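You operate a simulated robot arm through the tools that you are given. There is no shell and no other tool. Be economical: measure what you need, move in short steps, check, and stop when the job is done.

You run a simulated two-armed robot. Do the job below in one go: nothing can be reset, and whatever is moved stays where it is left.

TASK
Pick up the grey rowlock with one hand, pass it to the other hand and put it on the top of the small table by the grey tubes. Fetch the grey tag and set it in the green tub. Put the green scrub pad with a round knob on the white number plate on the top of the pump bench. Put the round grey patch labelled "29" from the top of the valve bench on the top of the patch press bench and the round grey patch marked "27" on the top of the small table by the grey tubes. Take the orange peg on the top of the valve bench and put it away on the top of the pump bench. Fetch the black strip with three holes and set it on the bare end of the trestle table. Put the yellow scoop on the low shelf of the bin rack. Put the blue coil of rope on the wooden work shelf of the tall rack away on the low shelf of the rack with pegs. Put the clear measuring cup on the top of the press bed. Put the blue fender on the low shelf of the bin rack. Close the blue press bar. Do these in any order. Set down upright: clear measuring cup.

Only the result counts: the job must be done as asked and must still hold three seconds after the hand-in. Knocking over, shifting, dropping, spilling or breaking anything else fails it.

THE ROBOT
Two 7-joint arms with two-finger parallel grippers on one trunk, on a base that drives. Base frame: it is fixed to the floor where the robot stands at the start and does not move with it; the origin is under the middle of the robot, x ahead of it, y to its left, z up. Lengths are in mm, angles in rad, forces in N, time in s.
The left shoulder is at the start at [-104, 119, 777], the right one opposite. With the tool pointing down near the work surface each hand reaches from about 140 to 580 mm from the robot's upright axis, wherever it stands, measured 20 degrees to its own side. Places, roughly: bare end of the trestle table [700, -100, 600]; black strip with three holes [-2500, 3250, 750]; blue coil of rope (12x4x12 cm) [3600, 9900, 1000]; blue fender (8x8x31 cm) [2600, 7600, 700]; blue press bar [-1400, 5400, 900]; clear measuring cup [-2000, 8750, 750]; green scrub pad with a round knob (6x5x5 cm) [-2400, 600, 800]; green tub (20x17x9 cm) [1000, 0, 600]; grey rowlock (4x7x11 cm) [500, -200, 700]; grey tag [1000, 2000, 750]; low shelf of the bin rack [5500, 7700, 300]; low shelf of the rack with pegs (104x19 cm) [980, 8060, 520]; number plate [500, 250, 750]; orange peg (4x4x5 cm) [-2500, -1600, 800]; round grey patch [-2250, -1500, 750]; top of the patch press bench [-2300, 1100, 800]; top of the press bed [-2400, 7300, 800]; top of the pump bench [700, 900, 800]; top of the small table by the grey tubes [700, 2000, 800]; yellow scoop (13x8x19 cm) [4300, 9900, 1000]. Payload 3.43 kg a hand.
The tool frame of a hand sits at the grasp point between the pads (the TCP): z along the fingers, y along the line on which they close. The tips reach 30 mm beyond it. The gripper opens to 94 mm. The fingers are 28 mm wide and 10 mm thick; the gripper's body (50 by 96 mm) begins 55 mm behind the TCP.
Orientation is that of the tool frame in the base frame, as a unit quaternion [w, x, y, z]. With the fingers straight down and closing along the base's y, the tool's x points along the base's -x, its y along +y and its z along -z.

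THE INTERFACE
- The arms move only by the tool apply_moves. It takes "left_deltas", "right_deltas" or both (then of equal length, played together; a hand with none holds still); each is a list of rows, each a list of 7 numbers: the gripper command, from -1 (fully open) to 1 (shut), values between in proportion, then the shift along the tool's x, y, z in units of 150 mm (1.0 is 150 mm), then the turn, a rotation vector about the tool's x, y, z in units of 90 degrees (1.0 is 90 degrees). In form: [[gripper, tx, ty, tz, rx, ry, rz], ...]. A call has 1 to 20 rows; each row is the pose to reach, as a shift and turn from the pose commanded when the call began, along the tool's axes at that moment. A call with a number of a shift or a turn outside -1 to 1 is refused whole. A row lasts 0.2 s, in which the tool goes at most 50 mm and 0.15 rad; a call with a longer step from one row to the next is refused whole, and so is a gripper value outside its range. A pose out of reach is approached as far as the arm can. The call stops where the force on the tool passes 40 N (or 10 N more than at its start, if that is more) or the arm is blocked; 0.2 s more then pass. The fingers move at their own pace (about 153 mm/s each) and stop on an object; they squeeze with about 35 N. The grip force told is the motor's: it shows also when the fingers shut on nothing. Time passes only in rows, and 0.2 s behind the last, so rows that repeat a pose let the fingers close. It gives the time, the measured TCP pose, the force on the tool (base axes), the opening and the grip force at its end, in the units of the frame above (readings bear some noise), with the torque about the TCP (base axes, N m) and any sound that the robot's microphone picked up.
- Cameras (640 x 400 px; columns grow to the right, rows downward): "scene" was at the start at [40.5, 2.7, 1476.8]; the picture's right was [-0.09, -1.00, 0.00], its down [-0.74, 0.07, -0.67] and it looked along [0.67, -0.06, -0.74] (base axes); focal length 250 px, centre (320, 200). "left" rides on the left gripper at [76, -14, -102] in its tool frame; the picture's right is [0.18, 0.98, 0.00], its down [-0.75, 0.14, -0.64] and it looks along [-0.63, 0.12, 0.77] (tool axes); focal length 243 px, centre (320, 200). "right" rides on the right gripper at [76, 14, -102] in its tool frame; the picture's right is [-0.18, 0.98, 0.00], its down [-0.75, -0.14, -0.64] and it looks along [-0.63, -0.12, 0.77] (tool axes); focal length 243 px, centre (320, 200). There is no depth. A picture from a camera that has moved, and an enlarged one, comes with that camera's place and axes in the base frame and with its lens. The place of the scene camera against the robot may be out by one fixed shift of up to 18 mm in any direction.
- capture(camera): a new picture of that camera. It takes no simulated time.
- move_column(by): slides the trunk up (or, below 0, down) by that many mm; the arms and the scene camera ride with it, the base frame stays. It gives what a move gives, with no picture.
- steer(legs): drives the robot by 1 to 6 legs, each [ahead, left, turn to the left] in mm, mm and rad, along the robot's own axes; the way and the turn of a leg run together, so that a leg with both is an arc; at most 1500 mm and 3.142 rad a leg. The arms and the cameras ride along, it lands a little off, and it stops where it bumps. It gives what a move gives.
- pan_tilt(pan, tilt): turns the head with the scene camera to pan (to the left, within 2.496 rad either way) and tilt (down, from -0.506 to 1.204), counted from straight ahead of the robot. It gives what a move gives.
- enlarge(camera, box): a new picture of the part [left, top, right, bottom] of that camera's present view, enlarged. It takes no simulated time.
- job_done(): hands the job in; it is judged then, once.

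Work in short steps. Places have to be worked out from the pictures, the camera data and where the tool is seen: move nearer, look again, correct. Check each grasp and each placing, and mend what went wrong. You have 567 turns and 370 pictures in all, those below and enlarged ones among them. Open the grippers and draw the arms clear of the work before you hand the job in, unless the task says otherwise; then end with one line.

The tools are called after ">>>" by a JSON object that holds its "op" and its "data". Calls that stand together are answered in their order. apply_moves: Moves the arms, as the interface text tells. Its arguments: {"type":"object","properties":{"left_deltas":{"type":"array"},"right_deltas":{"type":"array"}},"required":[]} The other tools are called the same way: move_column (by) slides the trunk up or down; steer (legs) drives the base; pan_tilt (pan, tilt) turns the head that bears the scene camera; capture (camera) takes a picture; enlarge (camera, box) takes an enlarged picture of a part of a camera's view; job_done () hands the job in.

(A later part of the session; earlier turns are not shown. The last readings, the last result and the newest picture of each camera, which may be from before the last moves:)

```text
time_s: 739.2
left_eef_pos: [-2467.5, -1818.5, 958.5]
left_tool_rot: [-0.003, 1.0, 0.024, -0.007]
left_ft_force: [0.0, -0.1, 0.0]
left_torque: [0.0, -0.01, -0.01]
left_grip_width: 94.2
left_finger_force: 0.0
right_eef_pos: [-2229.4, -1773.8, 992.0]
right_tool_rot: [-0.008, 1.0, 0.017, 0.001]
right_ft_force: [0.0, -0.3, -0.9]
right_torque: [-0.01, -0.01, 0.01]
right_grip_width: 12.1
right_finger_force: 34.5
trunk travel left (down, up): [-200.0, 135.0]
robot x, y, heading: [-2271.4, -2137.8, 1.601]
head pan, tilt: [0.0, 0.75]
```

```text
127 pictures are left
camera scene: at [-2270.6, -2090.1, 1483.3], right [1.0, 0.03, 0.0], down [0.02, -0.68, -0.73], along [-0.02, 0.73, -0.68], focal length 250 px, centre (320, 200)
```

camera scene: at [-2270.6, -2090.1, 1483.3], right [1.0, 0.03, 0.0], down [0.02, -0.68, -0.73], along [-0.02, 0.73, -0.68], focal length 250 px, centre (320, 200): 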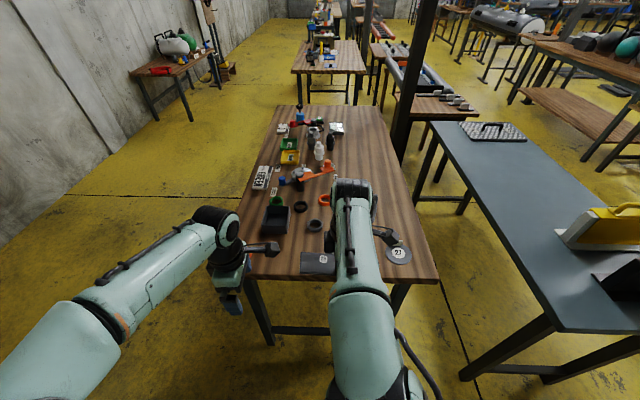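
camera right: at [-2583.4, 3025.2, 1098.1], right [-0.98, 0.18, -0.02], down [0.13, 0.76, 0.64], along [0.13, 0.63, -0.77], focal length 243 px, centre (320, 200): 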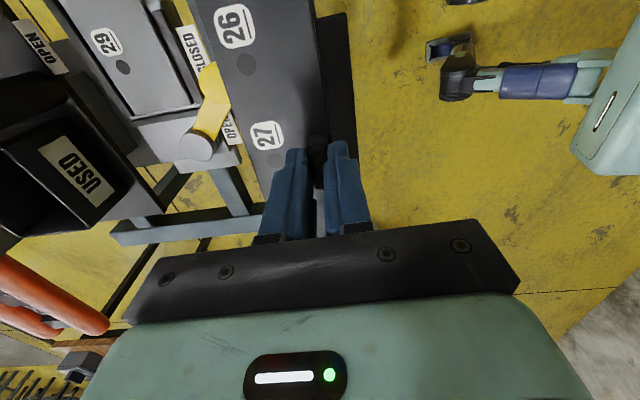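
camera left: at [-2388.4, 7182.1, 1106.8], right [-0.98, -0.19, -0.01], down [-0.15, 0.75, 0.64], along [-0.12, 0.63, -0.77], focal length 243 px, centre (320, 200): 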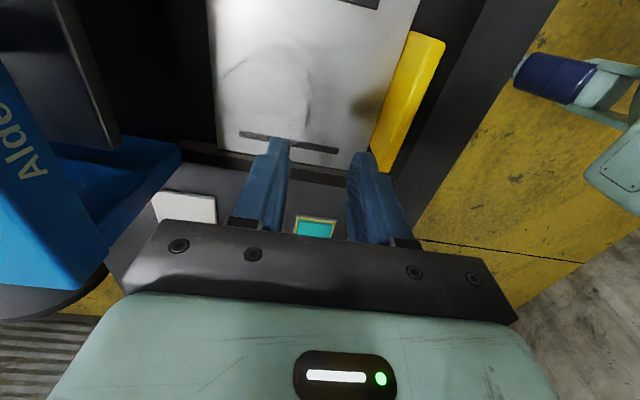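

Disc 29 is at about [-2127, -1441] with its tab on the north rim, bench top ≈797. I shift right and forward so the left hand (closing along y) can take the tab.

>>> {"op": "steer", "data": {"legs": [[0, 0, -0.028], [0, -262, 0], [190, 0, 0]]}}

>>> {"op": "capture", "data": {"camera": "scene"}}

>>> {"op": "capture", "data": {"camera": "left"}}

```text
time_s: 743.6
left_eef_pos: [-2192.6, -1616.8, 956.9]
left_tool_rot: [-0.003, 1.0, 0.006, -0.006]
left_ft_force: [0.3, 0.3, -0.2]
left_torque: [-0.01, -0.01, 0.02]
left_grip_width: 94.2
left_finger_force: 0.0
right_eef_pos: [-1951.8, -1582.9, 992.5]
right_tool_rot: [-0.007, 1.0, -0.001, 0.002]
right_ft_force: [0.6, -0.2, -1.1]
right_torque: [-0.05, -0.05, 0.01]
right_grip_width: 12.1
right_finger_force: 34.9
trunk travel left (down, up): [-200.0, 135.0]
robot x, y, heading: [-2009.3, -1950.6, 1.561]
head pan, tilt: [0.0, 0.75]
```

```text
126 pictures are left
camera scene: at [-2005.6, -1896.9, 1483.2], right [1.0, -0.01, 0.0], down [-0.01, -0.68, -0.73], along [0.01, 0.73, -0.68], focal length 250 px, centre (320, 200)
```

scene: 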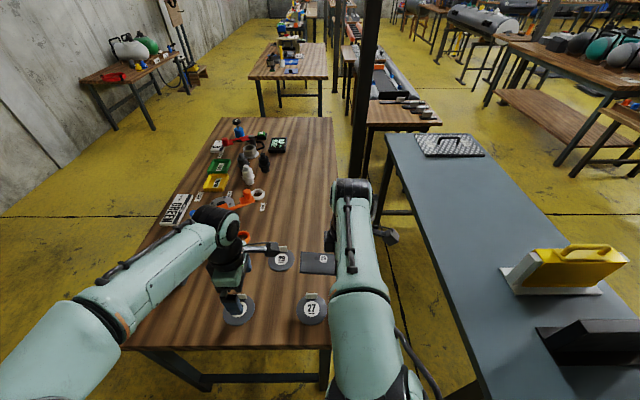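

```text
125 pictures are left
camera left: at [-2112.6, -1604.0, 1058.5], right [0.2, -0.98, -0.01], down [-0.74, -0.15, 0.65], along [-0.64, -0.12, -0.76], focal length 243 px, centre (320, 200)
```

left: 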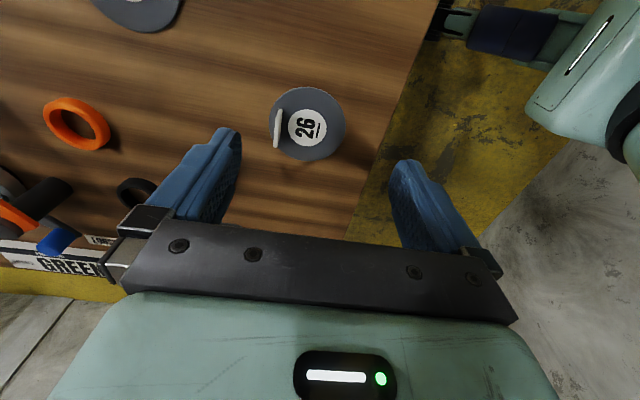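

Predicted positions hold (26 checks out), so 29's tab should be at about [-2131, -1419]. I shift the right hand aside a little and bring the left hand over the tab.

>>> {"op": "apply_moves", "data": {"right_deltas": [[1, 0.15, 0, 0, 0, 0, 0], [1, 0.3, 0, 0, 0, 0, 0], [1, 0.45, 0, 0, 0, 0, 0], [1, 0.5, 0, 0, 0, 0, 0], [1, 0.5, 0, 0, 0, 0, 0], [1, 0.5, 0, 0, 0, 0, 0]], "left_deltas": [[-1, 0, 0, 0, 0, 0, 0], [-1, 0.08, -0.2, 0, 0, 0, 0], [-1, 0.16, -0.4, 0.1, 0, 0, 0], [-1, 0.24, -0.6, 0.2, 0, 0, 0], [-1, 0.32, -0.8, 0.3, 0, 0, 0], [-1, 0.4, -0.95, 0.4, 0, 0, 0]]}}

>>> {"op": "capture", "data": {"camera": "left"}}

```text
time_s: 745.0
left_eef_pos: [-2134.0, -1475.2, 897.5]
left_tool_rot: [-0.004, 1.0, 0.006, -0.007]
left_ft_force: [-0.4, 0.4, -0.1]
left_torque: [-0.02, 0.02, -0.01]
left_grip_width: 93.8
left_finger_force: 0.0
right_eef_pos: [-1878.2, -1582.3, 991.4]
right_tool_rot: [-0.008, 1.0, -0.001, 0.003]
right_ft_force: [0.0, 0.6, -1.1]
right_torque: [-0.02, -0.04, 0.0]
right_grip_width: 12.2
right_finger_force: 34.5
trunk travel left (down, up): [-200.0, 135.0]
robot x, y, heading: [-2009.7, -1952.7, 1.559]
head pan, tilt: [0.0, 0.75]
```

```text
124 pictures are left
camera left: at [-2054.3, -1461.9, 998.0], right [0.2, -0.98, -0.01], down [-0.74, -0.15, 0.65], along [-0.64, -0.12, -0.76], focal length 243 px, centre (320, 200)
```

left: 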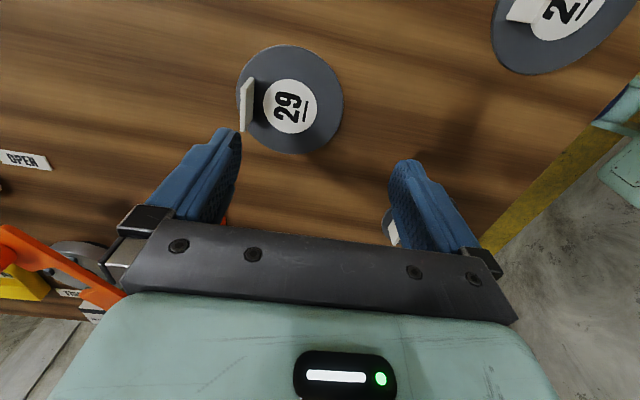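

The 29 tab reads at [-2128, -1420]. I move over it and descend with a 50-mm opening, then close.

>>> {"op": "apply_moves", "data": {"left_deltas": [[-0.06, 0.02, -0.18, 0.1, 0, 0, 0], [-0.06, 0.04, -0.365, 0.2, 0, 0, 0], [-0.06, 0.04, -0.365, 0.33, 0, 0, 0], [-0.06, 0.04, -0.365, 0.41, 0, 0, 0], [1, 0.04, -0.365, 0.41, 0, 0, 0], [1, 0.04, -0.365, 0.41, 0, 0, 0], [1, 0.04, -0.365, 0.41, 0, 0, 0]]}}

>>> {"op": "capture", "data": {"camera": "left"}}

```text
time_s: 746.6
left_eef_pos: [-2130.3, -1420.2, 835.0]
left_tool_rot: [-0.004, 1.0, 0.006, -0.007]
left_ft_force: [-0.2, 0.0, -0.3]
left_torque: [-0.01, 0.0, 0.0]
left_grip_width: 2.7
left_finger_force: 35.1
right_eef_pos: [-1879.5, -1582.5, 992.3]
right_tool_rot: [-0.008, 1.0, -0.001, 0.002]
right_ft_force: [-1.1, 0.4, -0.5]
right_torque: [-0.01, 0.02, -0.01]
right_grip_width: 12.4
right_finger_force: 34.9
trunk travel left (down, up): [-200.0, 135.0]
robot x, y, heading: [-2005.3, -1948.3, 1.561]
head pan, tilt: [0.0, 0.75]
```

```text
123 pictures are left
camera left: at [-2050.4, -1406.2, 937.4], right [0.2, -0.98, -0.01], down [-0.74, -0.16, 0.65], along [-0.64, -0.12, -0.76], focal length 243 px, centre (320, 200)
```

left: 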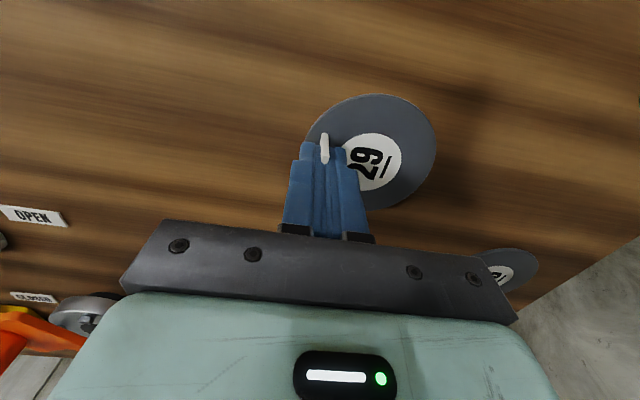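

The tab is gripped. I lift the disc and check.

>>> {"op": "apply_moves", "data": {"left_deltas": [[1, 0, 0, -0.15, 0, 0, 0], [1, 0, 0, -0.4, 0, 0, 0], [1, 0, 0, -0.65, 0, 0, 0], [1, 0, 0, -0.9, 0, 0, 0]]}}

>>> {"op": "capture", "data": {"camera": "left"}}

```text
time_s: 747.6
left_eef_pos: [-2128.4, -1441.3, 933.4]
left_tool_rot: [-0.003, 1.0, 0.006, -0.006]
left_ft_force: [-0.4, -0.4, -0.6]
left_torque: [-0.02, 0.02, -0.03]
left_grip_width: 2.9
left_finger_force: 35.2
left hand out of reach, approached as far as the arm can: row 2, 3, 4
right_eef_pos: [-1879.8, -1582.9, 991.9]
right_tool_rot: [-0.007, 1.0, -0.001, 0.002]
right_ft_force: [0.0, 0.1, -1.0]
right_torque: [-0.04, -0.02, 0.0]
right_grip_width: 12.1
right_finger_force: 35.1
trunk travel left (down, up): [-200.0, 135.0]
robot x, y, heading: [-2009.9, -1946.7, 1.569]
head pan, tilt: [0.0, 0.75]
```

```text
122 pictures are left
camera left: at [-2049.8, -1427.0, 1035.6], right [0.2, -0.98, -0.01], down [-0.74, -0.15, 0.65], along [-0.64, -0.12, -0.76], focal length 243 px, centre (320, 200)
```

left: 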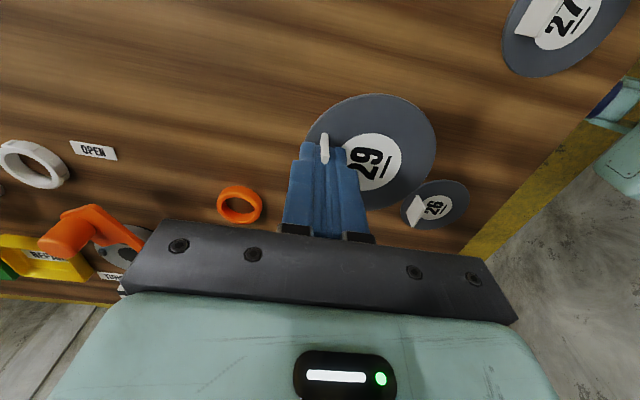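

Disc 29 hangs level. I back out, go around to the west aisle, and drive north to the patch press bench.

>>> {"op": "steer", "data": {"legs": [[-250, 0, 0], [0, 1420, 0], [1500, 0, 0], [1500, 0, 0], [100, 0, 0], [0, 0, -1.57]]}}

>>> {"op": "pan_tilt", "data": {"pan": 0.0, "tilt": 0.6}}

>>> {"op": "capture", "data": {"camera": "scene"}}

```text
time_s: 780.4
left_eef_pos: [-2996.3, 1021.3, 933.9]
left_tool_rot: [-0.007, 0.713, -0.701, -0.003]
left_ft_force: [-0.2, 0.6, -0.4]
left_torque: [0.0, 0.0, 0.01]
left_grip_width: 2.9
left_finger_force: 35.3
right_eef_pos: [-3136.0, 771.1, 992.6]
right_tool_rot: [-0.004, 0.709, -0.705, 0.006]
right_ft_force: [-0.3, -1.0, -1.1]
right_torque: [0.0, 0.04, 0.0]
right_grip_width: 11.9
right_finger_force: 34.8
trunk travel left (down, up): [-200.0, 135.0]
robot x, y, heading: [-3504.4, 897.4, 0.001]
head pan, tilt: [0.0, 0.75]
```

```text
time_s: 781.1
left_eef_pos: [-2996.6, 1021.3, 933.8]
left_tool_rot: [-0.008, 0.714, -0.7, -0.002]
left_ft_force: [0.1, -0.5, -0.7]
left_torque: [0.01, 0.0, 0.0]
left_grip_width: 2.5
left_finger_force: 34.5
right_eef_pos: [-3137.6, 771.6, 993.9]
right_tool_rot: [-0.004, 0.709, -0.705, 0.008]
right_ft_force: [0.2, 0.2, -0.7]
right_torque: [0.01, 0.0, 0.02]
right_grip_width: 12.1
right_finger_force: 34.9
trunk travel left (down, up): [-200.0, 135.0]
robot x, y, heading: [-3507.0, 900.5, -0.005]
head pan, tilt: [0.0, 0.6]
```

```text
121 pictures are left
camera scene: at [-3455.1, 909.2, 1496.1], right [0.0, -1.0, 0.0], down [-0.57, 0.0, -0.82], along [0.82, 0.0, -0.57], focal length 250 px, centre (320, 200)
```

scene: 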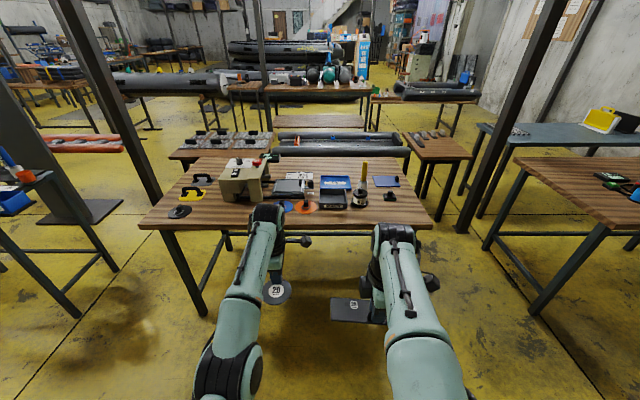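

>>> {"op": "enlarge", "data": {"camera": "scene", "box": [140, 130, 440, 250]}}

```text
2.13 times, centred on (290, 190) of scene
camera zoom: at [-3455.1, 909.2, 1496.1], right [0.0, -1.0, 0.0], down [-0.57, 0.0, -0.82], along [0.82, 0.0, -0.57], focal length 533 px, centre (384, 221)
```

zoom: 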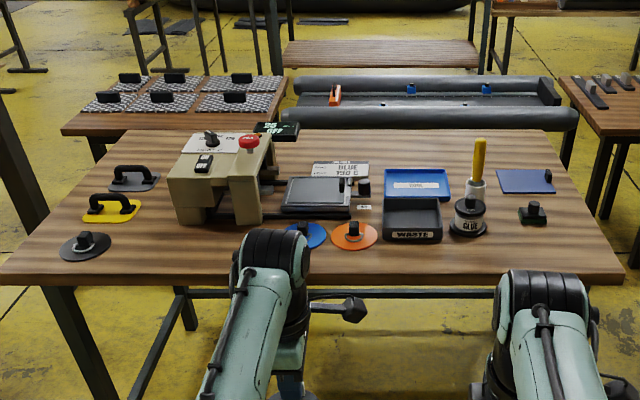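

The green pad with knob is at ~[-2430, 564]. A free spot for disc 29 is near [-2580, 1345]. I drive there.

>>> {"op": "steer", "data": {"legs": [[0, 330, 0], [410, 0, 0.004]]}}

>>> {"op": "capture", "data": {"camera": "left"}}

>>> {"op": "capture", "data": {"camera": "scene"}}

```text
time_s: 786.7
left_eef_pos: [-2589.6, 1348.4, 934.1]
left_tool_rot: [-0.008, 0.712, -0.703, -0.002]
left_ft_force: [-0.8, 0.4, -1.6]
left_torque: [-0.01, -0.02, -0.01]
left_grip_width: 2.9
left_finger_force: 35.0
right_eef_pos: [-2730.8, 1098.4, 993.1]
right_tool_rot: [0.004, -0.707, 0.707, -0.006]
right_ft_force: [-0.1, -1.0, -1.6]
right_torque: [0.0, 0.02, -0.01]
right_grip_width: 12.1
right_finger_force: 34.6
trunk travel left (down, up): [-200.0, 135.0]
robot x, y, heading: [-3094.4, 1230.2, -0.0]
head pan, tilt: [0.0, 0.6]
```

```text
119 pictures are left
camera left: at [-2571.8, 1270.3, 1035.4], right [-0.98, -0.2, -0.01], down [-0.16, 0.74, 0.65], along [-0.12, 0.64, -0.76], focal length 243 px, centre (320, 200)
```

left: 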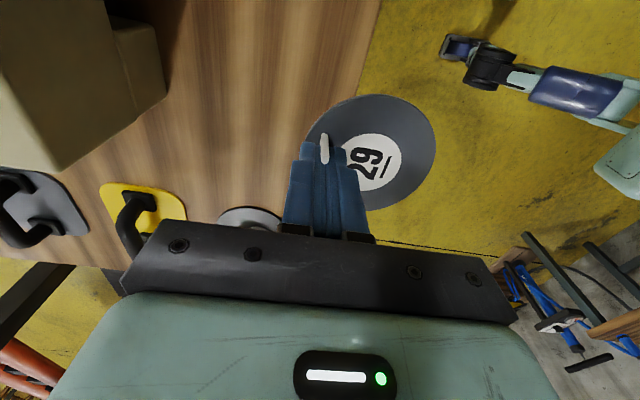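

```text
118 pictures are left
camera scene: at [-3046.8, 1237.7, 1496.1], right [-0.01, -1.0, 0.0], down [-0.57, 0.0, -0.82], along [0.82, 0.0, -0.57], focal length 250 px, centre (320, 200)
```

scene: 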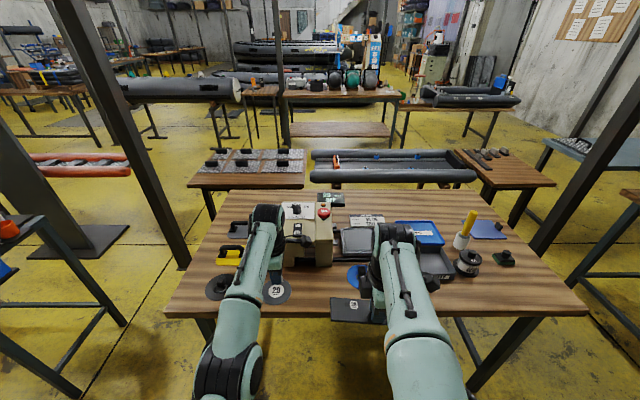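

The bench edge is x≈-2615, so I move in 50 mm and 40 mm left to centre the disc at about [-2573, 1390], then lower it.

>>> {"op": "steer", "data": {"legs": [[48, 42, 0]]}}

>>> {"op": "apply_moves", "data": {"left_deltas": [[1, 0, 0, 0.15, 0, 0, 0], [1, 0, 0, 0.3, 0, 0, 0], [1, 0, 0, 0.45, 0, 0, 0], [1, 0, 0, 0.5, 0, 0, 0]]}}

>>> {"op": "capture", "data": {"camera": "left"}}

```text
time_s: 787.8
left_eef_pos: [-2541.9, 1390.4, 933.1]
left_tool_rot: [-0.007, 0.712, -0.702, -0.003]
left_ft_force: [0.0, 0.2, -0.5]
left_torque: [-0.01, 0.0, 0.01]
left_grip_width: 2.7
left_finger_force: 35.1
right_eef_pos: [-2681.5, 1140.4, 992.0]
right_tool_rot: [-0.005, 0.707, -0.707, 0.007]
right_ft_force: [0.7, 0.1, -1.4]
right_torque: [-0.03, 0.02, 0.02]
right_grip_width: 12.1
right_finger_force: 35.1
trunk travel left (down, up): [-200.0, 135.0]
robot x, y, heading: [-3047.7, 1268.1, -0.004]
head pan, tilt: [0.0, 0.6]
```

```text
time_s: 788.8
left_eef_pos: [-2541.3, 1393.1, 858.3]
left_tool_rot: [-0.008, 0.712, -0.702, -0.002]
left_ft_force: [-0.4, 0.9, -0.3]
left_torque: [-0.02, -0.02, 0.01]
left_grip_width: 2.7
left_finger_force: 34.8
right_eef_pos: [-2682.9, 1140.8, 991.7]
right_tool_rot: [0.004, -0.707, 0.707, -0.007]
right_ft_force: [0.4, -0.4, -0.8]
right_torque: [0.0, 0.01, 0.0]
right_grip_width: 12.0
right_finger_force: 34.8
trunk travel left (down, up): [-200.0, 135.0]
robot x, y, heading: [-3049.6, 1268.9, -0.004]
head pan, tilt: [0.0, 0.6]
```

```text
117 pictures are left
camera left: at [-2523.6, 1314.2, 960.2], right [-0.98, -0.2, -0.01], down [-0.16, 0.74, 0.65], along [-0.12, 0.64, -0.76], focal length 243 px, centre (320, 200)
```

left: 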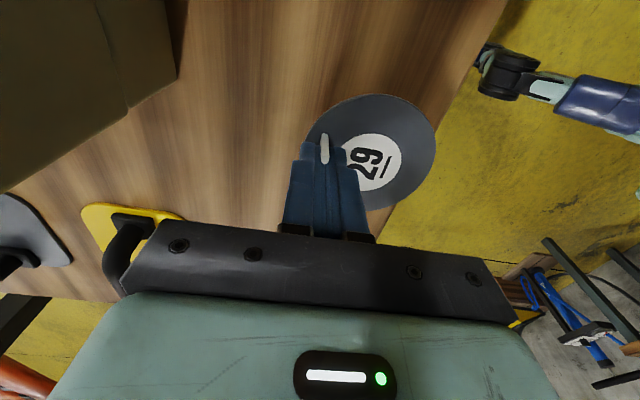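

I move 12 mm further onto the bench, lower to contact, release, and lift off.

>>> {"op": "apply_moves", "data": {"left_deltas": [[1, 0, -0.08, 0, 0, 0, 0], [1, 0, -0.08, 0.06, 0, 0, 0], [1, 0, -0.08, 0.1, 0, 0, 0], [1, 0, -0.08, 0.12, 0, 0, 0], [1, 0, -0.08, 0.14, 0, 0, 0], [1, 0, -0.08, 0.16, 0, 0, 0]]}}

>>> {"op": "capture", "data": {"camera": "left"}}

```text
time_s: 790.2
left_eef_pos: [-2527.3, 1392.3, 836.1]
left_tool_rot: [-0.007, 0.712, -0.702, -0.001]
left_ft_force: [1.1, -0.1, 1.7]
left_torque: [0.0, 0.15, -0.02]
left_grip_width: 3.0
left_finger_force: 34.5
right_eef_pos: [-2682.4, 1140.0, 993.2]
right_tool_rot: [0.004, -0.707, 0.707, -0.007]
right_ft_force: [0.7, 0.1, -1.4]
right_torque: [0.03, 0.03, -0.03]
right_grip_width: 11.7
right_finger_force: 35.0
trunk travel left (down, up): [-200.0, 135.0]
robot x, y, heading: [-3047.2, 1272.1, -0.005]
head pan, tilt: [0.0, 0.6]
```

```text
116 pictures are left
camera left: at [-2511.5, 1314.0, 937.4], right [-0.98, -0.2, -0.01], down [-0.16, 0.74, 0.65], along [-0.12, 0.64, -0.76], focal length 243 px, centre (320, 200)
```

left: 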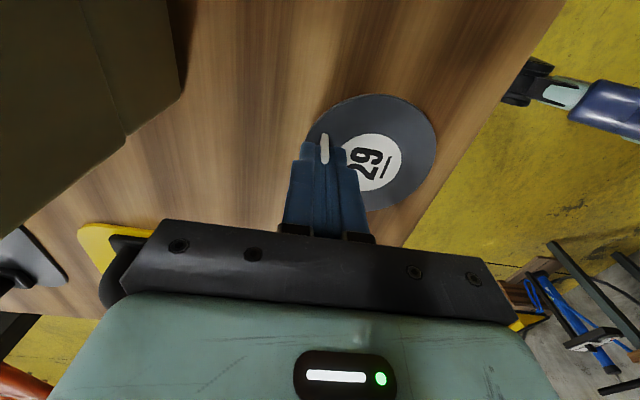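

The disc is just touching, fully on the bench. I open and rise.

>>> {"op": "apply_moves", "data": {"left_deltas": [[1, 0, 0, 0.015, 0, 0, 0], [0.5, 0, 0, 0.015, 0, 0, 0], [0.0, 0, 0, 0.015, 0, 0, 0], [0.0, 0, 0, 0.015, 0, 0, 0], [0.0, 0, 0, -0.2, 0, 0, 0], [0.0, 0, 0, -0.5, 0, 0, 0], [-0.5, 0, 0, -0.8, 0, 0, 0]]}}

>>> {"op": "capture", "data": {"camera": "left"}}

```text
time_s: 791.8
left_eef_pos: [-2549.5, 1397.1, 930.6]
left_tool_rot: [-0.009, 0.712, -0.702, -0.002]
left_ft_force: [1.2, 0.3, 0.5]
left_torque: [-0.01, -0.03, -0.02]
left_grip_width: 70.6
left_finger_force: 0.0
left hand out of reach, approached as far as the arm can: row 7
right_eef_pos: [-2682.5, 1140.4, 993.4]
right_tool_rot: [0.004, -0.707, 0.707, -0.007]
right_ft_force: [-0.5, 0.5, -0.2]
right_torque: [0.0, 0.01, 0.01]
right_grip_width: 12.0
right_finger_force: 35.0
trunk travel left (down, up): [-200.0, 135.0]
robot x, y, heading: [-3050.0, 1272.8, -0.007]
head pan, tilt: [0.0, 0.6]
```

```text
115 pictures are left
camera left: at [-2533.0, 1317.4, 1031.8], right [-0.98, -0.2, -0.01], down [-0.16, 0.74, 0.65], along [-0.12, 0.64, -0.76], focal length 243 px, centre (320, 200)
```

left: 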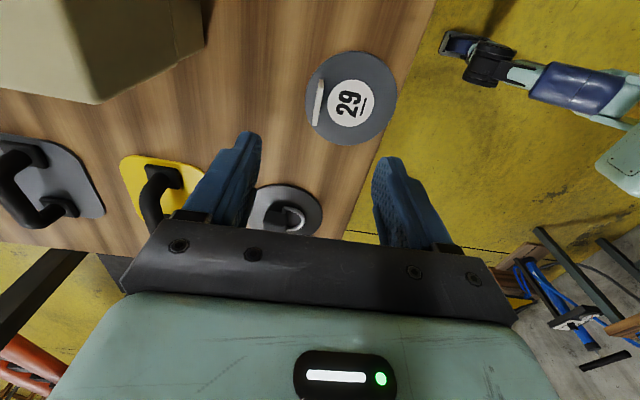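

Disc 29 rests on the bench. I back off, move right to the green pad and look.

>>> {"op": "steer", "data": {"legs": [[-200, 0, 0.006], [0, -810, 0], [270, 0, 0]]}}

>>> {"op": "capture", "data": {"camera": "left"}}

>>> {"op": "pan_tilt", "data": {"pan": 0.0, "tilt": 0.8}}

>>> {"op": "capture", "data": {"camera": "scene"}}

```text
time_s: 802.1
left_eef_pos: [-2470.6, 597.5, 929.5]
left_tool_rot: [-0.009, 0.721, -0.693, -0.004]
left_ft_force: [-0.6, 1.1, -0.1]
left_torque: [-0.06, 0.03, 0.02]
left_grip_width: 70.6
left_finger_force: 0.1
right_eef_pos: [-2598.7, 336.6, 992.7]
right_tool_rot: [-0.003, 0.717, -0.697, 0.007]
right_ft_force: [0.8, 0.7, 0.3]
right_torque: [0.0, 0.05, -0.04]
right_grip_width: 12.2
right_finger_force: 35.0
trunk travel left (down, up): [-200.0, 135.0]
robot x, y, heading: [-2969.0, 459.0, 0.021]
head pan, tilt: [0.0, 0.6]
```

```text
114 pictures are left
camera left: at [-2452.7, 518.0, 1031.2], right [-0.97, -0.22, -0.01], down [-0.18, 0.74, 0.65], along [-0.14, 0.64, -0.76], focal length 243 px, centre (320, 200)
```

left: 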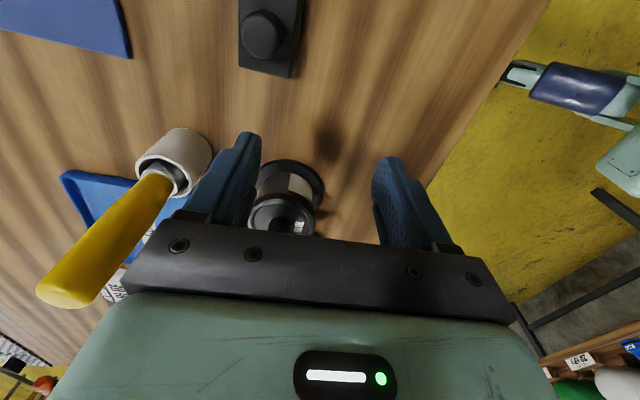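

```text
time_s: 802.8
left_eef_pos: [-2472.0, 595.5, 930.1]
left_tool_rot: [-0.01, 0.721, -0.692, -0.004]
left_ft_force: [-0.3, 0.7, 0.7]
left_torque: [0.02, -0.02, 0.02]
left_grip_width: 70.7
left_finger_force: 0.0
right_eef_pos: [-2598.6, 337.6, 992.3]
right_tool_rot: [-0.004, 0.717, -0.697, 0.007]
right_ft_force: [0.5, 0.0, -1.2]
right_torque: [0.04, 0.04, 0.02]
right_grip_width: 12.1
right_finger_force: 34.8
trunk travel left (down, up): [-200.0, 135.0]
robot x, y, heading: [-2969.4, 453.9, 0.022]
head pan, tilt: [0.0, 0.799]
```

```text
113 pictures are left
camera scene: at [-2927.1, 467.9, 1479.3], right [0.02, -1.0, 0.0], down [-0.72, -0.02, -0.7], along [0.7, 0.01, -0.72], focal length 250 px, centre (320, 200)
```

scene: 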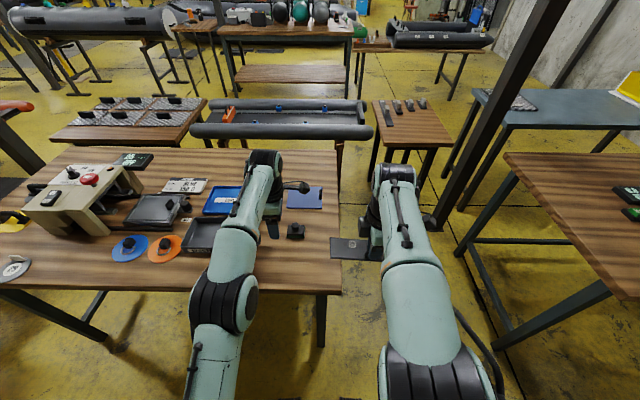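

>>> {"op": "enlarge", "data": {"camera": "scene", "box": [250, 200, 340, 260]}}

>>> {"op": "enlarge", "data": {"camera": "left", "box": [180, 0, 360, 120]}}

```text
6.67 times, centred on (295, 230) of scene
camera zoom: at [-2927.1, 467.9, 1479.3], right [0.02, -1.0, 0.0], down [-0.72, -0.02, -0.7], along [0.7, 0.01, -0.72], focal length 1665 px, centre (487, 0)
```

zoom: 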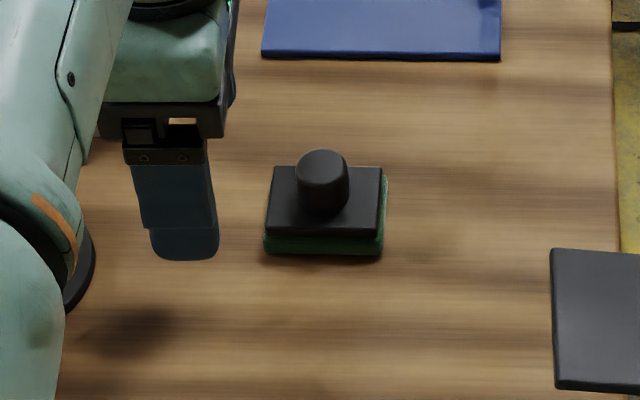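

```text
3.33 times, centred on (270, 60) of left
camera zoom: at [-2453.3, 518.0, 1031.5], right [-0.97, -0.22, -0.01], down [-0.18, 0.74, 0.65], along [-0.14, 0.64, -0.76], focal length 809 px, centre (487, 667)
```

zoom: 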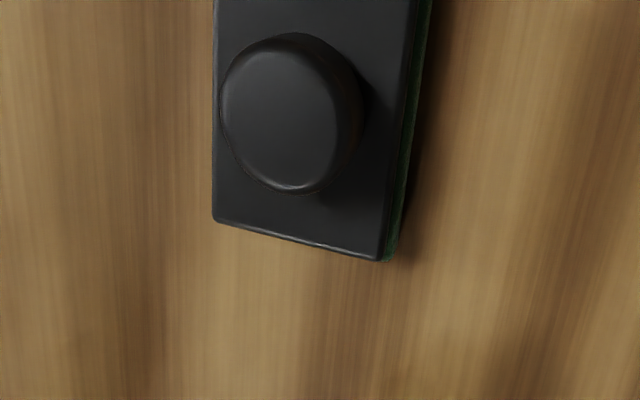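

The pad is black on top, green beneath, with a round knob at about [-2420, 547]. I drive 45 mm closer and move over the knob.

>>> {"op": "steer", "data": {"legs": [[48, -20, -0.02]]}}

>>> {"op": "capture", "data": {"camera": "left"}}

```text
time_s: 803.7
left_eef_pos: [-2420.4, 566.2, 928.6]
left_tool_rot: [-0.009, 0.715, -0.699, -0.003]
left_ft_force: [0.2, 0.0, 0.6]
left_torque: [0.0, 0.06, 0.0]
left_grip_width: 70.6
left_finger_force: 0.0
right_eef_pos: [-2553.3, 309.6, 992.4]
right_tool_rot: [-0.003, 0.709, -0.705, 0.007]
right_ft_force: [0.5, -0.4, -0.7]
right_torque: [-0.01, 0.04, 0.01]
right_grip_width: 12.2
right_finger_force: 35.0
trunk travel left (down, up): [-200.0, 135.0]
robot x, y, heading: [-2924.6, 438.3, 0.0]
head pan, tilt: [0.0, 0.799]
```

```text
110 pictures are left
camera left: at [-2403.9, 488.0, 1031.0], right [-0.98, -0.2, -0.01], down [-0.16, 0.74, 0.65], along [-0.12, 0.64, -0.76], focal length 243 px, centre (320, 200)
```

left: 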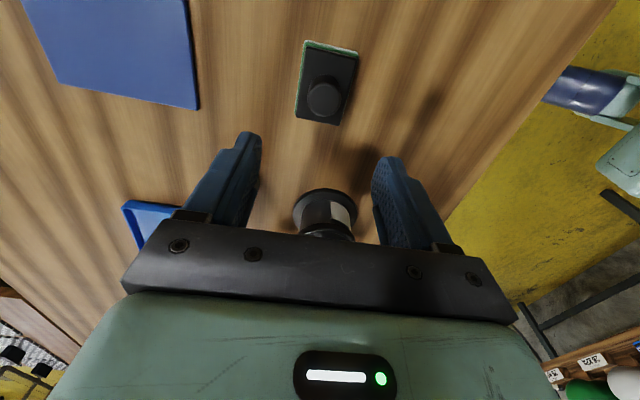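

Knob at [-2416, 545]. I descend onto it with a 60-mm opening, close and lift.

>>> {"op": "apply_moves", "data": {"left_deltas": [[-0.28, 0.07, -0.01, 0.1, 0, 0, 0], [-0.28, 0.14, -0.03, 0.25, 0, 0, 0], [-0.28, 0.14, -0.03, 0.4, 0, 0, 0], [-0.28, 0.14, -0.03, 0.47, 0, 0, 0], [1, 0.14, -0.03, 0.47, 0, 0, 0], [1, 0.14, -0.03, 0.47, 0, 0, 0], [1, 0.14, -0.03, 0.47, 0, 0, 0]]}}

>>> {"op": "capture", "data": {"camera": "left"}}

```text
time_s: 805.3
left_eef_pos: [-2416.1, 547.8, 859.4]
left_tool_rot: [-0.009, 0.715, -0.699, -0.003]
left_ft_force: [0.0, -0.9, 0.6]
left_torque: [-0.04, -0.02, 0.05]
left_grip_width: 24.3
left_finger_force: 34.1
right_eef_pos: [-2554.3, 309.5, 992.0]
right_tool_rot: [-0.004, 0.709, -0.705, 0.007]
right_ft_force: [-0.6, 0.3, -1.3]
right_torque: [0.01, 0.03, 0.03]
right_grip_width: 12.1
right_finger_force: 35.1
trunk travel left (down, up): [-200.0, 135.0]
robot x, y, heading: [-2922.7, 439.5, -0.002]
head pan, tilt: [0.0, 0.799]
```

```text
109 pictures are left
camera left: at [-2399.2, 469.5, 960.9], right [-0.98, -0.2, -0.01], down [-0.16, 0.74, 0.65], along [-0.12, 0.64, -0.76], focal length 243 px, centre (320, 200)
```

left: 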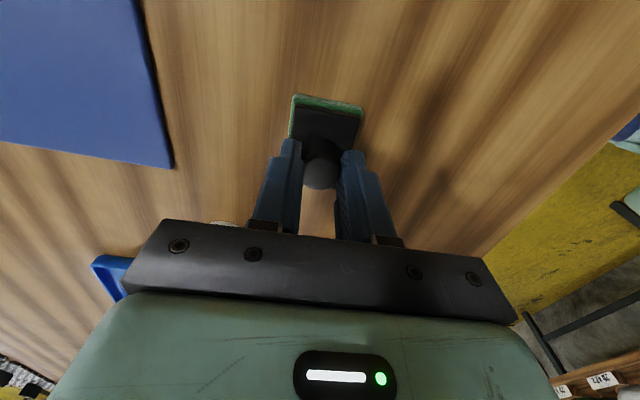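

The knob is gripped. I lift the pad, back out, and head south around the benches toward the start area.

>>> {"op": "apply_moves", "data": {"left_deltas": [[1, 0, 0, -0.2, 0, 0, 0], [1, 0, 0.1, -0.45, 0, 0, 0], [1, 0, 0.3, -0.6, 0, 0, 0], [1, 0, 0.55, -0.7, 0, 0, 0]]}}

>>> {"op": "steer", "data": {"legs": [[-500, 0, 0], [0, -1450, 0], [0, -1250, 0], [1450, 0, 0]]}}

>>> {"op": "pan_tilt", "data": {"pan": 0.2, "tilt": 0.5}}

>>> {"op": "capture", "data": {"camera": "scene"}}

```text
time_s: 806.3
left_eef_pos: [-2502.1, 544.3, 963.7]
left_tool_rot: [-0.009, 0.714, -0.7, -0.003]
left_ft_force: [-0.5, 0.6, -0.1]
left_torque: [-0.03, 0.0, -0.02]
left_grip_width: 24.2
left_finger_force: 35.3
right_eef_pos: [-2555.3, 310.5, 992.8]
right_tool_rot: [-0.004, 0.709, -0.705, 0.006]
right_ft_force: [-0.3, 1.1, -0.2]
right_torque: [-0.05, 0.02, 0.01]
right_grip_width: 11.7
right_finger_force: 34.9
trunk travel left (down, up): [-200.0, 135.0]
robot x, y, heading: [-2920.3, 434.6, 0.003]
head pan, tilt: [0.0, 0.799]
```

```text
time_s: 839.0
left_eef_pos: [-1625.4, -2172.2, 963.7]
left_tool_rot: [0.009, -0.703, 0.711, 0.003]
left_ft_force: [-0.7, -0.8, -0.8]
left_torque: [0.02, 0.01, 0.02]
left_grip_width: 24.3
left_finger_force: 34.8
right_eef_pos: [-1687.3, -2404.6, 992.9]
right_tool_rot: [0.004, -0.697, 0.717, -0.006]
right_ft_force: [-0.1, -0.1, -1.5]
right_torque: [-0.02, 0.03, 0.02]
right_grip_width: 12.2
right_finger_force: 34.9
trunk travel left (down, up): [-200.0, 135.0]
robot x, y, heading: [-2050.1, -2262.6, -0.03]
head pan, tilt: [0.0, 0.799]
```

```text
time_s: 839.9
left_eef_pos: [-1625.3, -2173.6, 964.8]
left_tool_rot: [0.009, -0.702, 0.712, 0.003]
left_ft_force: [1.1, -0.2, 0.0]
left_torque: [0.02, 0.01, 0.01]
left_grip_width: 24.1
left_finger_force: 35.1
right_eef_pos: [-1686.7, -2404.3, 992.3]
right_tool_rot: [0.004, -0.697, 0.717, -0.007]
right_ft_force: [0.3, -0.9, -1.1]
right_torque: [-0.01, 0.02, 0.02]
right_grip_width: 12.1
right_finger_force: 35.1
trunk travel left (down, up): [-200.0, 135.0]
robot x, y, heading: [-2046.4, -2262.7, -0.028]
head pan, tilt: [0.201, 0.499]
```

```text
108 pictures are left
camera scene: at [-1998.2, -2237.8, 1505.1], right [0.17, -0.99, 0.0], down [-0.47, -0.08, -0.88], along [0.87, 0.15, -0.48], focal length 250 px, centre (320, 200)
```

scene: 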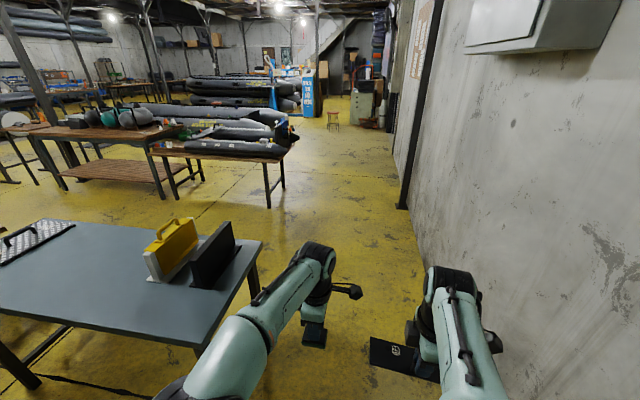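

The way east is open. I drive along y≈-2260 to x≈-100, then strafe north to the trestle's front.

>>> {"op": "steer", "data": {"legs": [[1500, 0, 0.028], [420, 0, 0], [0, 1500, 0], [0, 720, 0]]}}

>>> {"op": "pan_tilt", "data": {"pan": 0.0, "tilt": 0.8}}

>>> {"op": "capture", "data": {"camera": "scene"}}

```text
time_s: 868.9
left_eef_pos: [316.5, 58.3, 963.5]
left_tool_rot: [-0.01, 0.714, -0.7, -0.004]
left_ft_force: [-1.1, 0.6, -0.7]
left_torque: [0.01, 0.02, 0.03]
left_grip_width: 24.2
left_finger_force: 35.1
right_eef_pos: [262.0, -176.6, 992.8]
right_tool_rot: [-0.004, 0.708, -0.706, 0.007]
right_ft_force: [0.4, 1.6, -1.0]
right_torque: [0.01, 0.03, 0.0]
right_grip_width: 12.3
right_finger_force: 35.1
trunk travel left (down, up): [-200.0, 135.0]
robot x, y, heading: [-103.3, -45.0, -0.004]
head pan, tilt: [0.201, 0.499]
```

```text
time_s: 869.7
left_eef_pos: [316.1, 57.8, 964.4]
left_tool_rot: [-0.009, 0.714, -0.7, -0.003]
left_ft_force: [0.0, 0.8, -0.4]
left_torque: [0.03, 0.01, 0.0]
left_grip_width: 24.4
left_finger_force: 35.0
right_eef_pos: [262.8, -175.1, 992.9]
right_tool_rot: [-0.004, 0.709, -0.706, 0.007]
right_ft_force: [-0.7, -0.8, -0.6]
right_torque: [0.02, 0.03, 0.0]
right_grip_width: 11.9
right_finger_force: 35.6
trunk travel left (down, up): [-200.0, 135.0]
robot x, y, heading: [-106.8, -44.7, -0.001]
head pan, tilt: [0.0, 0.799]
```

```text
107 pictures are left
camera scene: at [-62.3, -37.2, 1479.3], right [0.0, -1.0, 0.0], down [-0.72, 0.0, -0.7], along [0.7, 0.0, -0.72], focal length 250 px, centre (320, 200)
```

scene: 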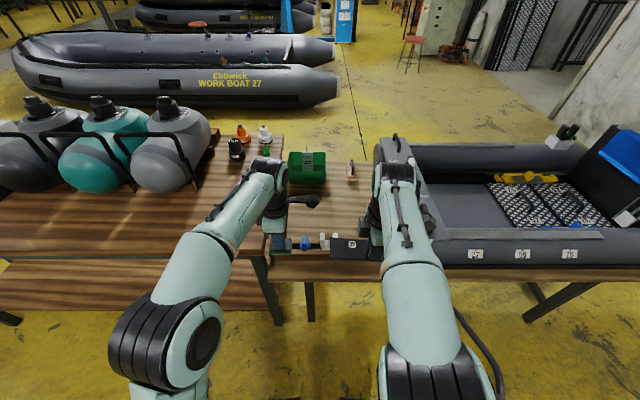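

The bare stretch between the trough and the tub is ahead. I shift right 100 mm, drive ahead 150 mm, and move the right hand over the bare area.

>>> {"op": "steer", "data": {"legs": [[0, -100, 0], [150, 0, 0]]}}

>>> {"op": "apply_moves", "data": {"right_deltas": [[1, -0.2, -0.2, 0, 0, 0, 0], [1, -0.4, -0.4, 0, 0, 0, 0], [1, -0.6, -0.6, 0, 0, 0, 0], [1, -0.8, -0.8, 0.1, 0, 0, 0], [1, -1, -1, 0.3, 0, 0, 0]]}}

>>> {"op": "capture", "data": {"camera": "right"}}

>>> {"op": "capture", "data": {"camera": "scene"}}

```text
time_s: 872.2
left_eef_pos: [468.2, -41.9, 963.8]
left_tool_rot: [-0.009, 0.713, -0.701, -0.002]
left_ft_force: [1.4, 0.1, -0.2]
left_torque: [0.02, 0.06, 0.03]
left_grip_width: 24.2
left_finger_force: 34.8
right_eef_pos: [412.7, -275.8, 993.1]
right_tool_rot: [-0.003, 0.708, -0.706, 0.006]
right_ft_force: [0.2, -0.7, -1.5]
right_torque: [0.0, 0.01, 0.04]
right_grip_width: 12.4
right_finger_force: 34.7
trunk travel left (down, up): [-200.0, 135.0]
robot x, y, heading: [44.1, -147.2, 0.0]
head pan, tilt: [0.0, 0.799]
```

```text
refused: row 5 steps farther than a row can; nothing moved
```

```text
106 pictures are left
camera right: at [399.0, -352.2, 1095.5], right [-0.98, 0.18, -0.01], down [0.13, 0.76, 0.64], along [0.13, 0.63, -0.77], focal length 243 px, centre (320, 200)
```

right: 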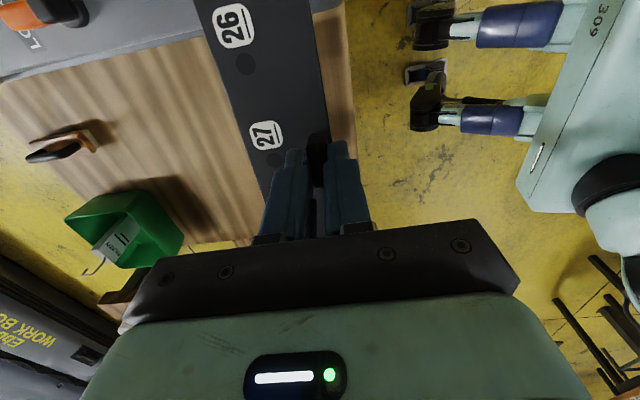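

```text
105 pictures are left
camera scene: at [89.7, -137.0, 1479.2], right [0.0, -1.0, 0.0], down [-0.72, 0.0, -0.7], along [0.7, 0.0, -0.72], focal length 250 px, centre (320, 200)
```

scene: 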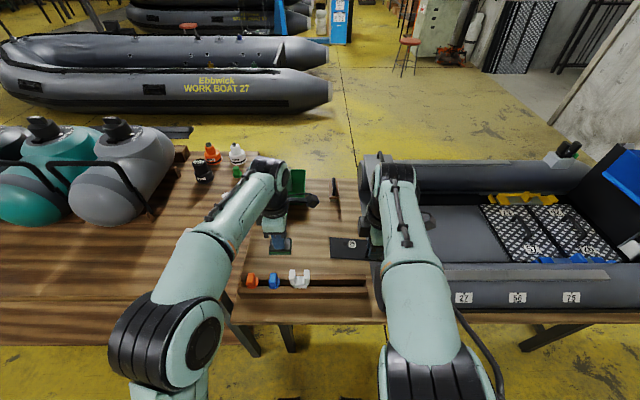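

I first move the left hand 150 mm to the left to make room, then bring the right hand inward with legal steps.

>>> {"op": "apply_moves", "data": {"left_deltas": [[1, -0.25, 0, 0, 0, 0, 0], [1, -0.5, 0, 0, 0, 0, 0], [1, -0.75, 0, 0, 0, 0, 0], [1, -1, 0, 0, 0, 0, 0], [1, -1, 0, 0, 0, 0, 0], [1, -1, 0, 0, 0, 0, 0]], "right_deltas": [[1, 0, 0, 0, 0, 0, 0], [1, -0.2, -0.2, 0, 0, 0, 0], [1, -0.4, -0.4, 0, 0, 0, 0], [1, -0.6, -0.6, 0, 0, 0, 0], [1, -0.8, -0.8, 0.1, 0, 0, 0], [1, -1, -1, 0.2, 0, 0, 0]]}}

>>> {"op": "apply_moves", "data": {"right_deltas": [[1, 0, 0, 0.3, 0, 0, 0], [1, 0, -0.05, 0.6, 0, 0, 0], [1, 0, -0.1, 0.9, 0, 0, 0], [1, 0, -0.15, 1, 0, 0, 0]]}}

>>> {"op": "capture", "data": {"camera": "right"}}

>>> {"op": "capture", "data": {"camera": "scene"}}

```text
time_s: 873.6
left_eef_pos: [467.6, 104.8, 969.0]
left_tool_rot: [-0.009, 0.713, -0.701, -0.003]
left_ft_force: [-0.2, -1.0, 0.4]
left_torque: [0.01, 0.02, -0.02]
left_grip_width: 24.0
left_finger_force: 35.2
right_eef_pos: [492.4, -144.0, 974.6]
right_tool_rot: [-0.003, 0.708, -0.706, 0.006]
right_ft_force: [-0.3, -0.5, -0.2]
right_torque: [0.01, 0.0, -0.03]
right_grip_width: 11.9
right_finger_force: 35.0
right hand out of reach, approached as far as the arm can: row 4, 5, 6
trunk travel left (down, up): [-200.0, 135.0]
robot x, y, heading: [44.3, -148.5, -0.004]
head pan, tilt: [0.0, 0.799]
```

```text
time_s: 874.6
left_eef_pos: [467.4, 105.7, 967.9]
left_tool_rot: [-0.009, 0.713, -0.701, -0.004]
left_ft_force: [0.8, -0.1, 0.0]
left_torque: [0.02, 0.0, 0.02]
left_grip_width: 24.3
left_finger_force: 34.3
right_eef_pos: [517.2, -143.9, 823.2]
right_tool_rot: [-0.003, 0.709, -0.706, 0.006]
right_ft_force: [-0.6, 0.7, -0.2]
right_torque: [-0.01, 0.03, 0.04]
right_grip_width: 12.2
right_finger_force: 35.2
trunk travel left (down, up): [-200.0, 135.0]
robot x, y, heading: [44.5, -145.9, -0.005]
head pan, tilt: [0.0, 0.799]
```

```text
104 pictures are left
camera right: at [502.3, -220.3, 927.1], right [-0.98, 0.18, -0.02], down [0.13, 0.76, 0.64], along [0.13, 0.63, -0.77], focal length 243 px, centre (320, 200)
```

right: 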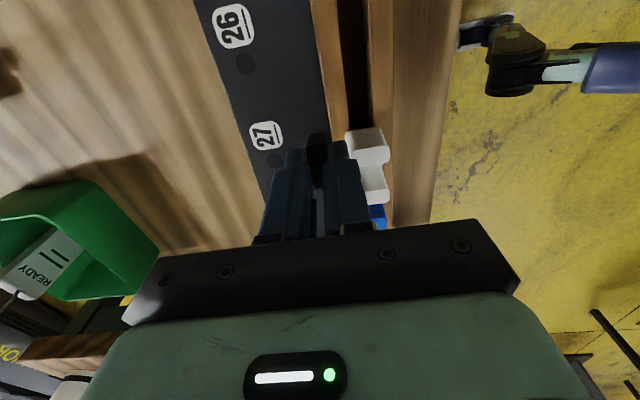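

```text
103 pictures are left
camera scene: at [88.8, -136.8, 1479.3], right [0.0, -1.0, 0.0], down [-0.72, 0.0, -0.7], along [0.7, 0.0, -0.72], focal length 250 px, centre (320, 200)
```

scene: 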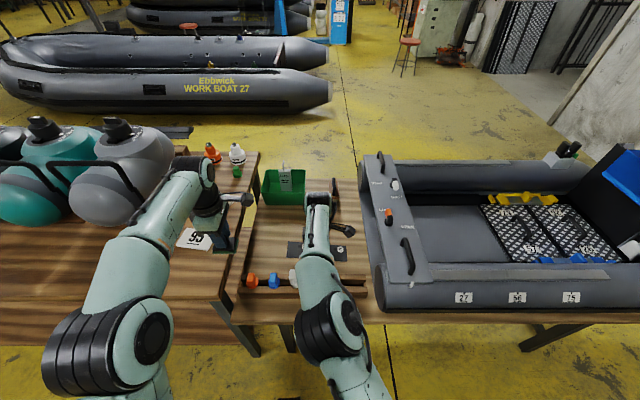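

I extend further as the hand lowers: first to [575, -144, 763], then [600, -144, 700], staying clear of the white rowlock.

>>> {"op": "apply_moves", "data": {"right_deltas": [[1, 0, -0.13, 0.1, 0, 0, 0], [1, 0, -0.26, 0.22, 0, 0, 0], [1, 0, -0.387, 0.4, 0, 0, 0], [1, 0, -0.5, 0.6, 0, 0, 0], [1, 0, -0.58, 0.82, 0, 0, 0]]}}

>>> {"op": "capture", "data": {"camera": "right"}}

>>> {"op": "enlarge", "data": {"camera": "scene", "box": [220, 160, 400, 300]}}

```text
time_s: 875.8
left_eef_pos: [465.7, 105.0, 969.1]
left_tool_rot: [-0.01, 0.713, -0.701, -0.003]
left_ft_force: [-0.1, -1.2, -1.7]
left_torque: [0.01, -0.04, 0.01]
left_grip_width: 24.4
left_finger_force: 34.9
right_eef_pos: [514.9, -133.1, 726.0]
right_tool_rot: [-0.008, 0.709, -0.705, 0.009]
right_ft_force: [1.6, 3.6, 10.6]
right_torque: [-0.87, 0.0, 0.19]
right_grip_width: 12.3
right_finger_force: 35.1
right hand out of reach, approached as far as the arm can: row 1, 2, 3, 4, 5
trunk travel left (down, up): [-200.0, 135.0]
robot x, y, heading: [47.9, -144.3, 0.003]
head pan, tilt: [0.0, 0.799]
```

```text
102 pictures are left
camera right: at [498.7, -210.2, 829.1], right [-0.98, 0.18, -0.02], down [0.12, 0.76, 0.64], along [0.13, 0.63, -0.77], focal length 243 px, centre (320, 200)
```

right: 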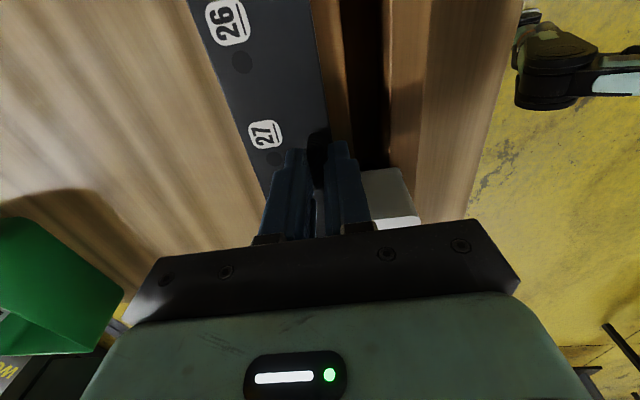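

```text
2.86 times, centred on (310, 230) of scene
camera zoom: at [87.2, -137.9, 1479.4], right [0.0, -1.0, 0.0], down [-0.72, 0.0, -0.7], along [0.7, 0.0, -0.72], focal length 713 px, centre (349, 114)
```

zoom: 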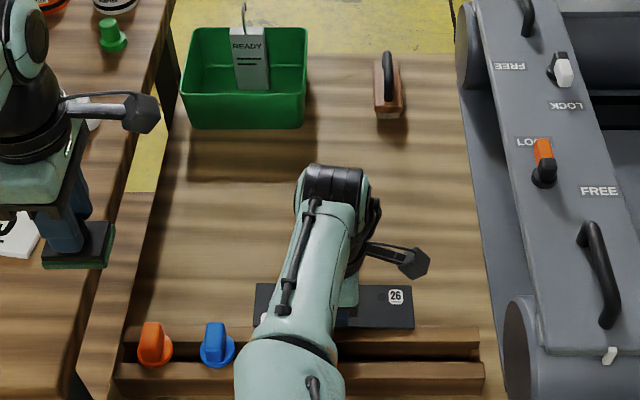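

The arm's reach is limited in this yaw and the strip's end touched the trough rail. I raise it and rotate the hand back to its default yaw for more reach.

>>> {"op": "apply_moves", "data": {"right_deltas": [[1, 0, 0, -0.2, 0, 0, 0], [1, 0, 0, -0.5, 0, 0, 0], [1, 0, 0.1, -0.8, 0, 0, 0], [1, 0, 0.3, -1, 0, 0, 0]]}}

>>> {"op": "apply_moves", "data": {"right_deltas": [[1, 0, 0, 0, 0, 0, 0.09], [1, 0, 0, 0, 0, 0, 0.18], [1, 0, 0, 0, 0, 0, 0.27], [1, 0, 0, 0, 0, 0, 0.36], [1, 0, 0, 0, 0, 0, 0.45], [1, 0, 0, 0, 0, 0, 0.54], [1, 0, 0, 0, 0, 0, 0.63], [1, 0, 0, 0, 0, 0, 0.72], [1, 0, 0, 0, 0, 0, 0.81], [1, 0, 0, 0, 0, 0, 0.9], [1, 0, 0, 0, 0, 0, 0.99]]}}

>>> {"op": "capture", "data": {"camera": "scene"}}

```text
time_s: 876.8
left_eef_pos: [464.9, 105.3, 968.6]
left_tool_rot: [-0.009, 0.713, -0.701, -0.003]
left_ft_force: [0.5, -0.1, 0.3]
left_torque: [0.01, 0.01, 0.01]
left_grip_width: 24.2
left_finger_force: 34.8
right_eef_pos: [465.7, -138.3, 874.2]
right_tool_rot: [-0.005, 0.709, -0.705, 0.006]
right_ft_force: [0.0, -0.4, -1.3]
right_torque: [-0.01, 0.03, 0.0]
right_grip_width: 12.0
right_finger_force: 34.8
trunk travel left (down, up): [-200.0, 135.0]
robot x, y, heading: [44.6, -147.4, -0.003]
head pan, tilt: [0.0, 0.799]
```

```text
time_s: 879.2
left_eef_pos: [468.0, 105.7, 967.6]
left_tool_rot: [-0.01, 0.713, -0.701, -0.003]
left_ft_force: [0.7, -0.9, -0.1]
left_torque: [0.0, -0.01, -0.01]
left_grip_width: 24.2
left_finger_force: 35.3
right_eef_pos: [467.6, -139.2, 873.1]
right_tool_rot: [0.008, -0.007, 1.0, -0.002]
right_ft_force: [0.3, -0.4, -1.2]
right_torque: [0.05, 0.02, 0.01]
right_grip_width: 11.9
right_finger_force: 35.0
trunk travel left (down, up): [-200.0, 135.0]
robot x, y, heading: [44.5, -146.4, -0.001]
head pan, tilt: [0.0, 0.799]
```

```text
100 pictures are left
camera scene: at [88.6, -136.9, 1479.3], right [0.0, -1.0, 0.0], down [-0.72, 0.0, -0.7], along [0.7, 0.0, -0.72], focal length 250 px, centre (320, 200)
```

scene: 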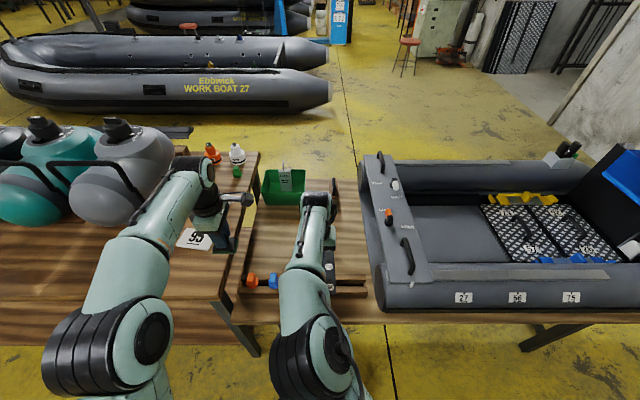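

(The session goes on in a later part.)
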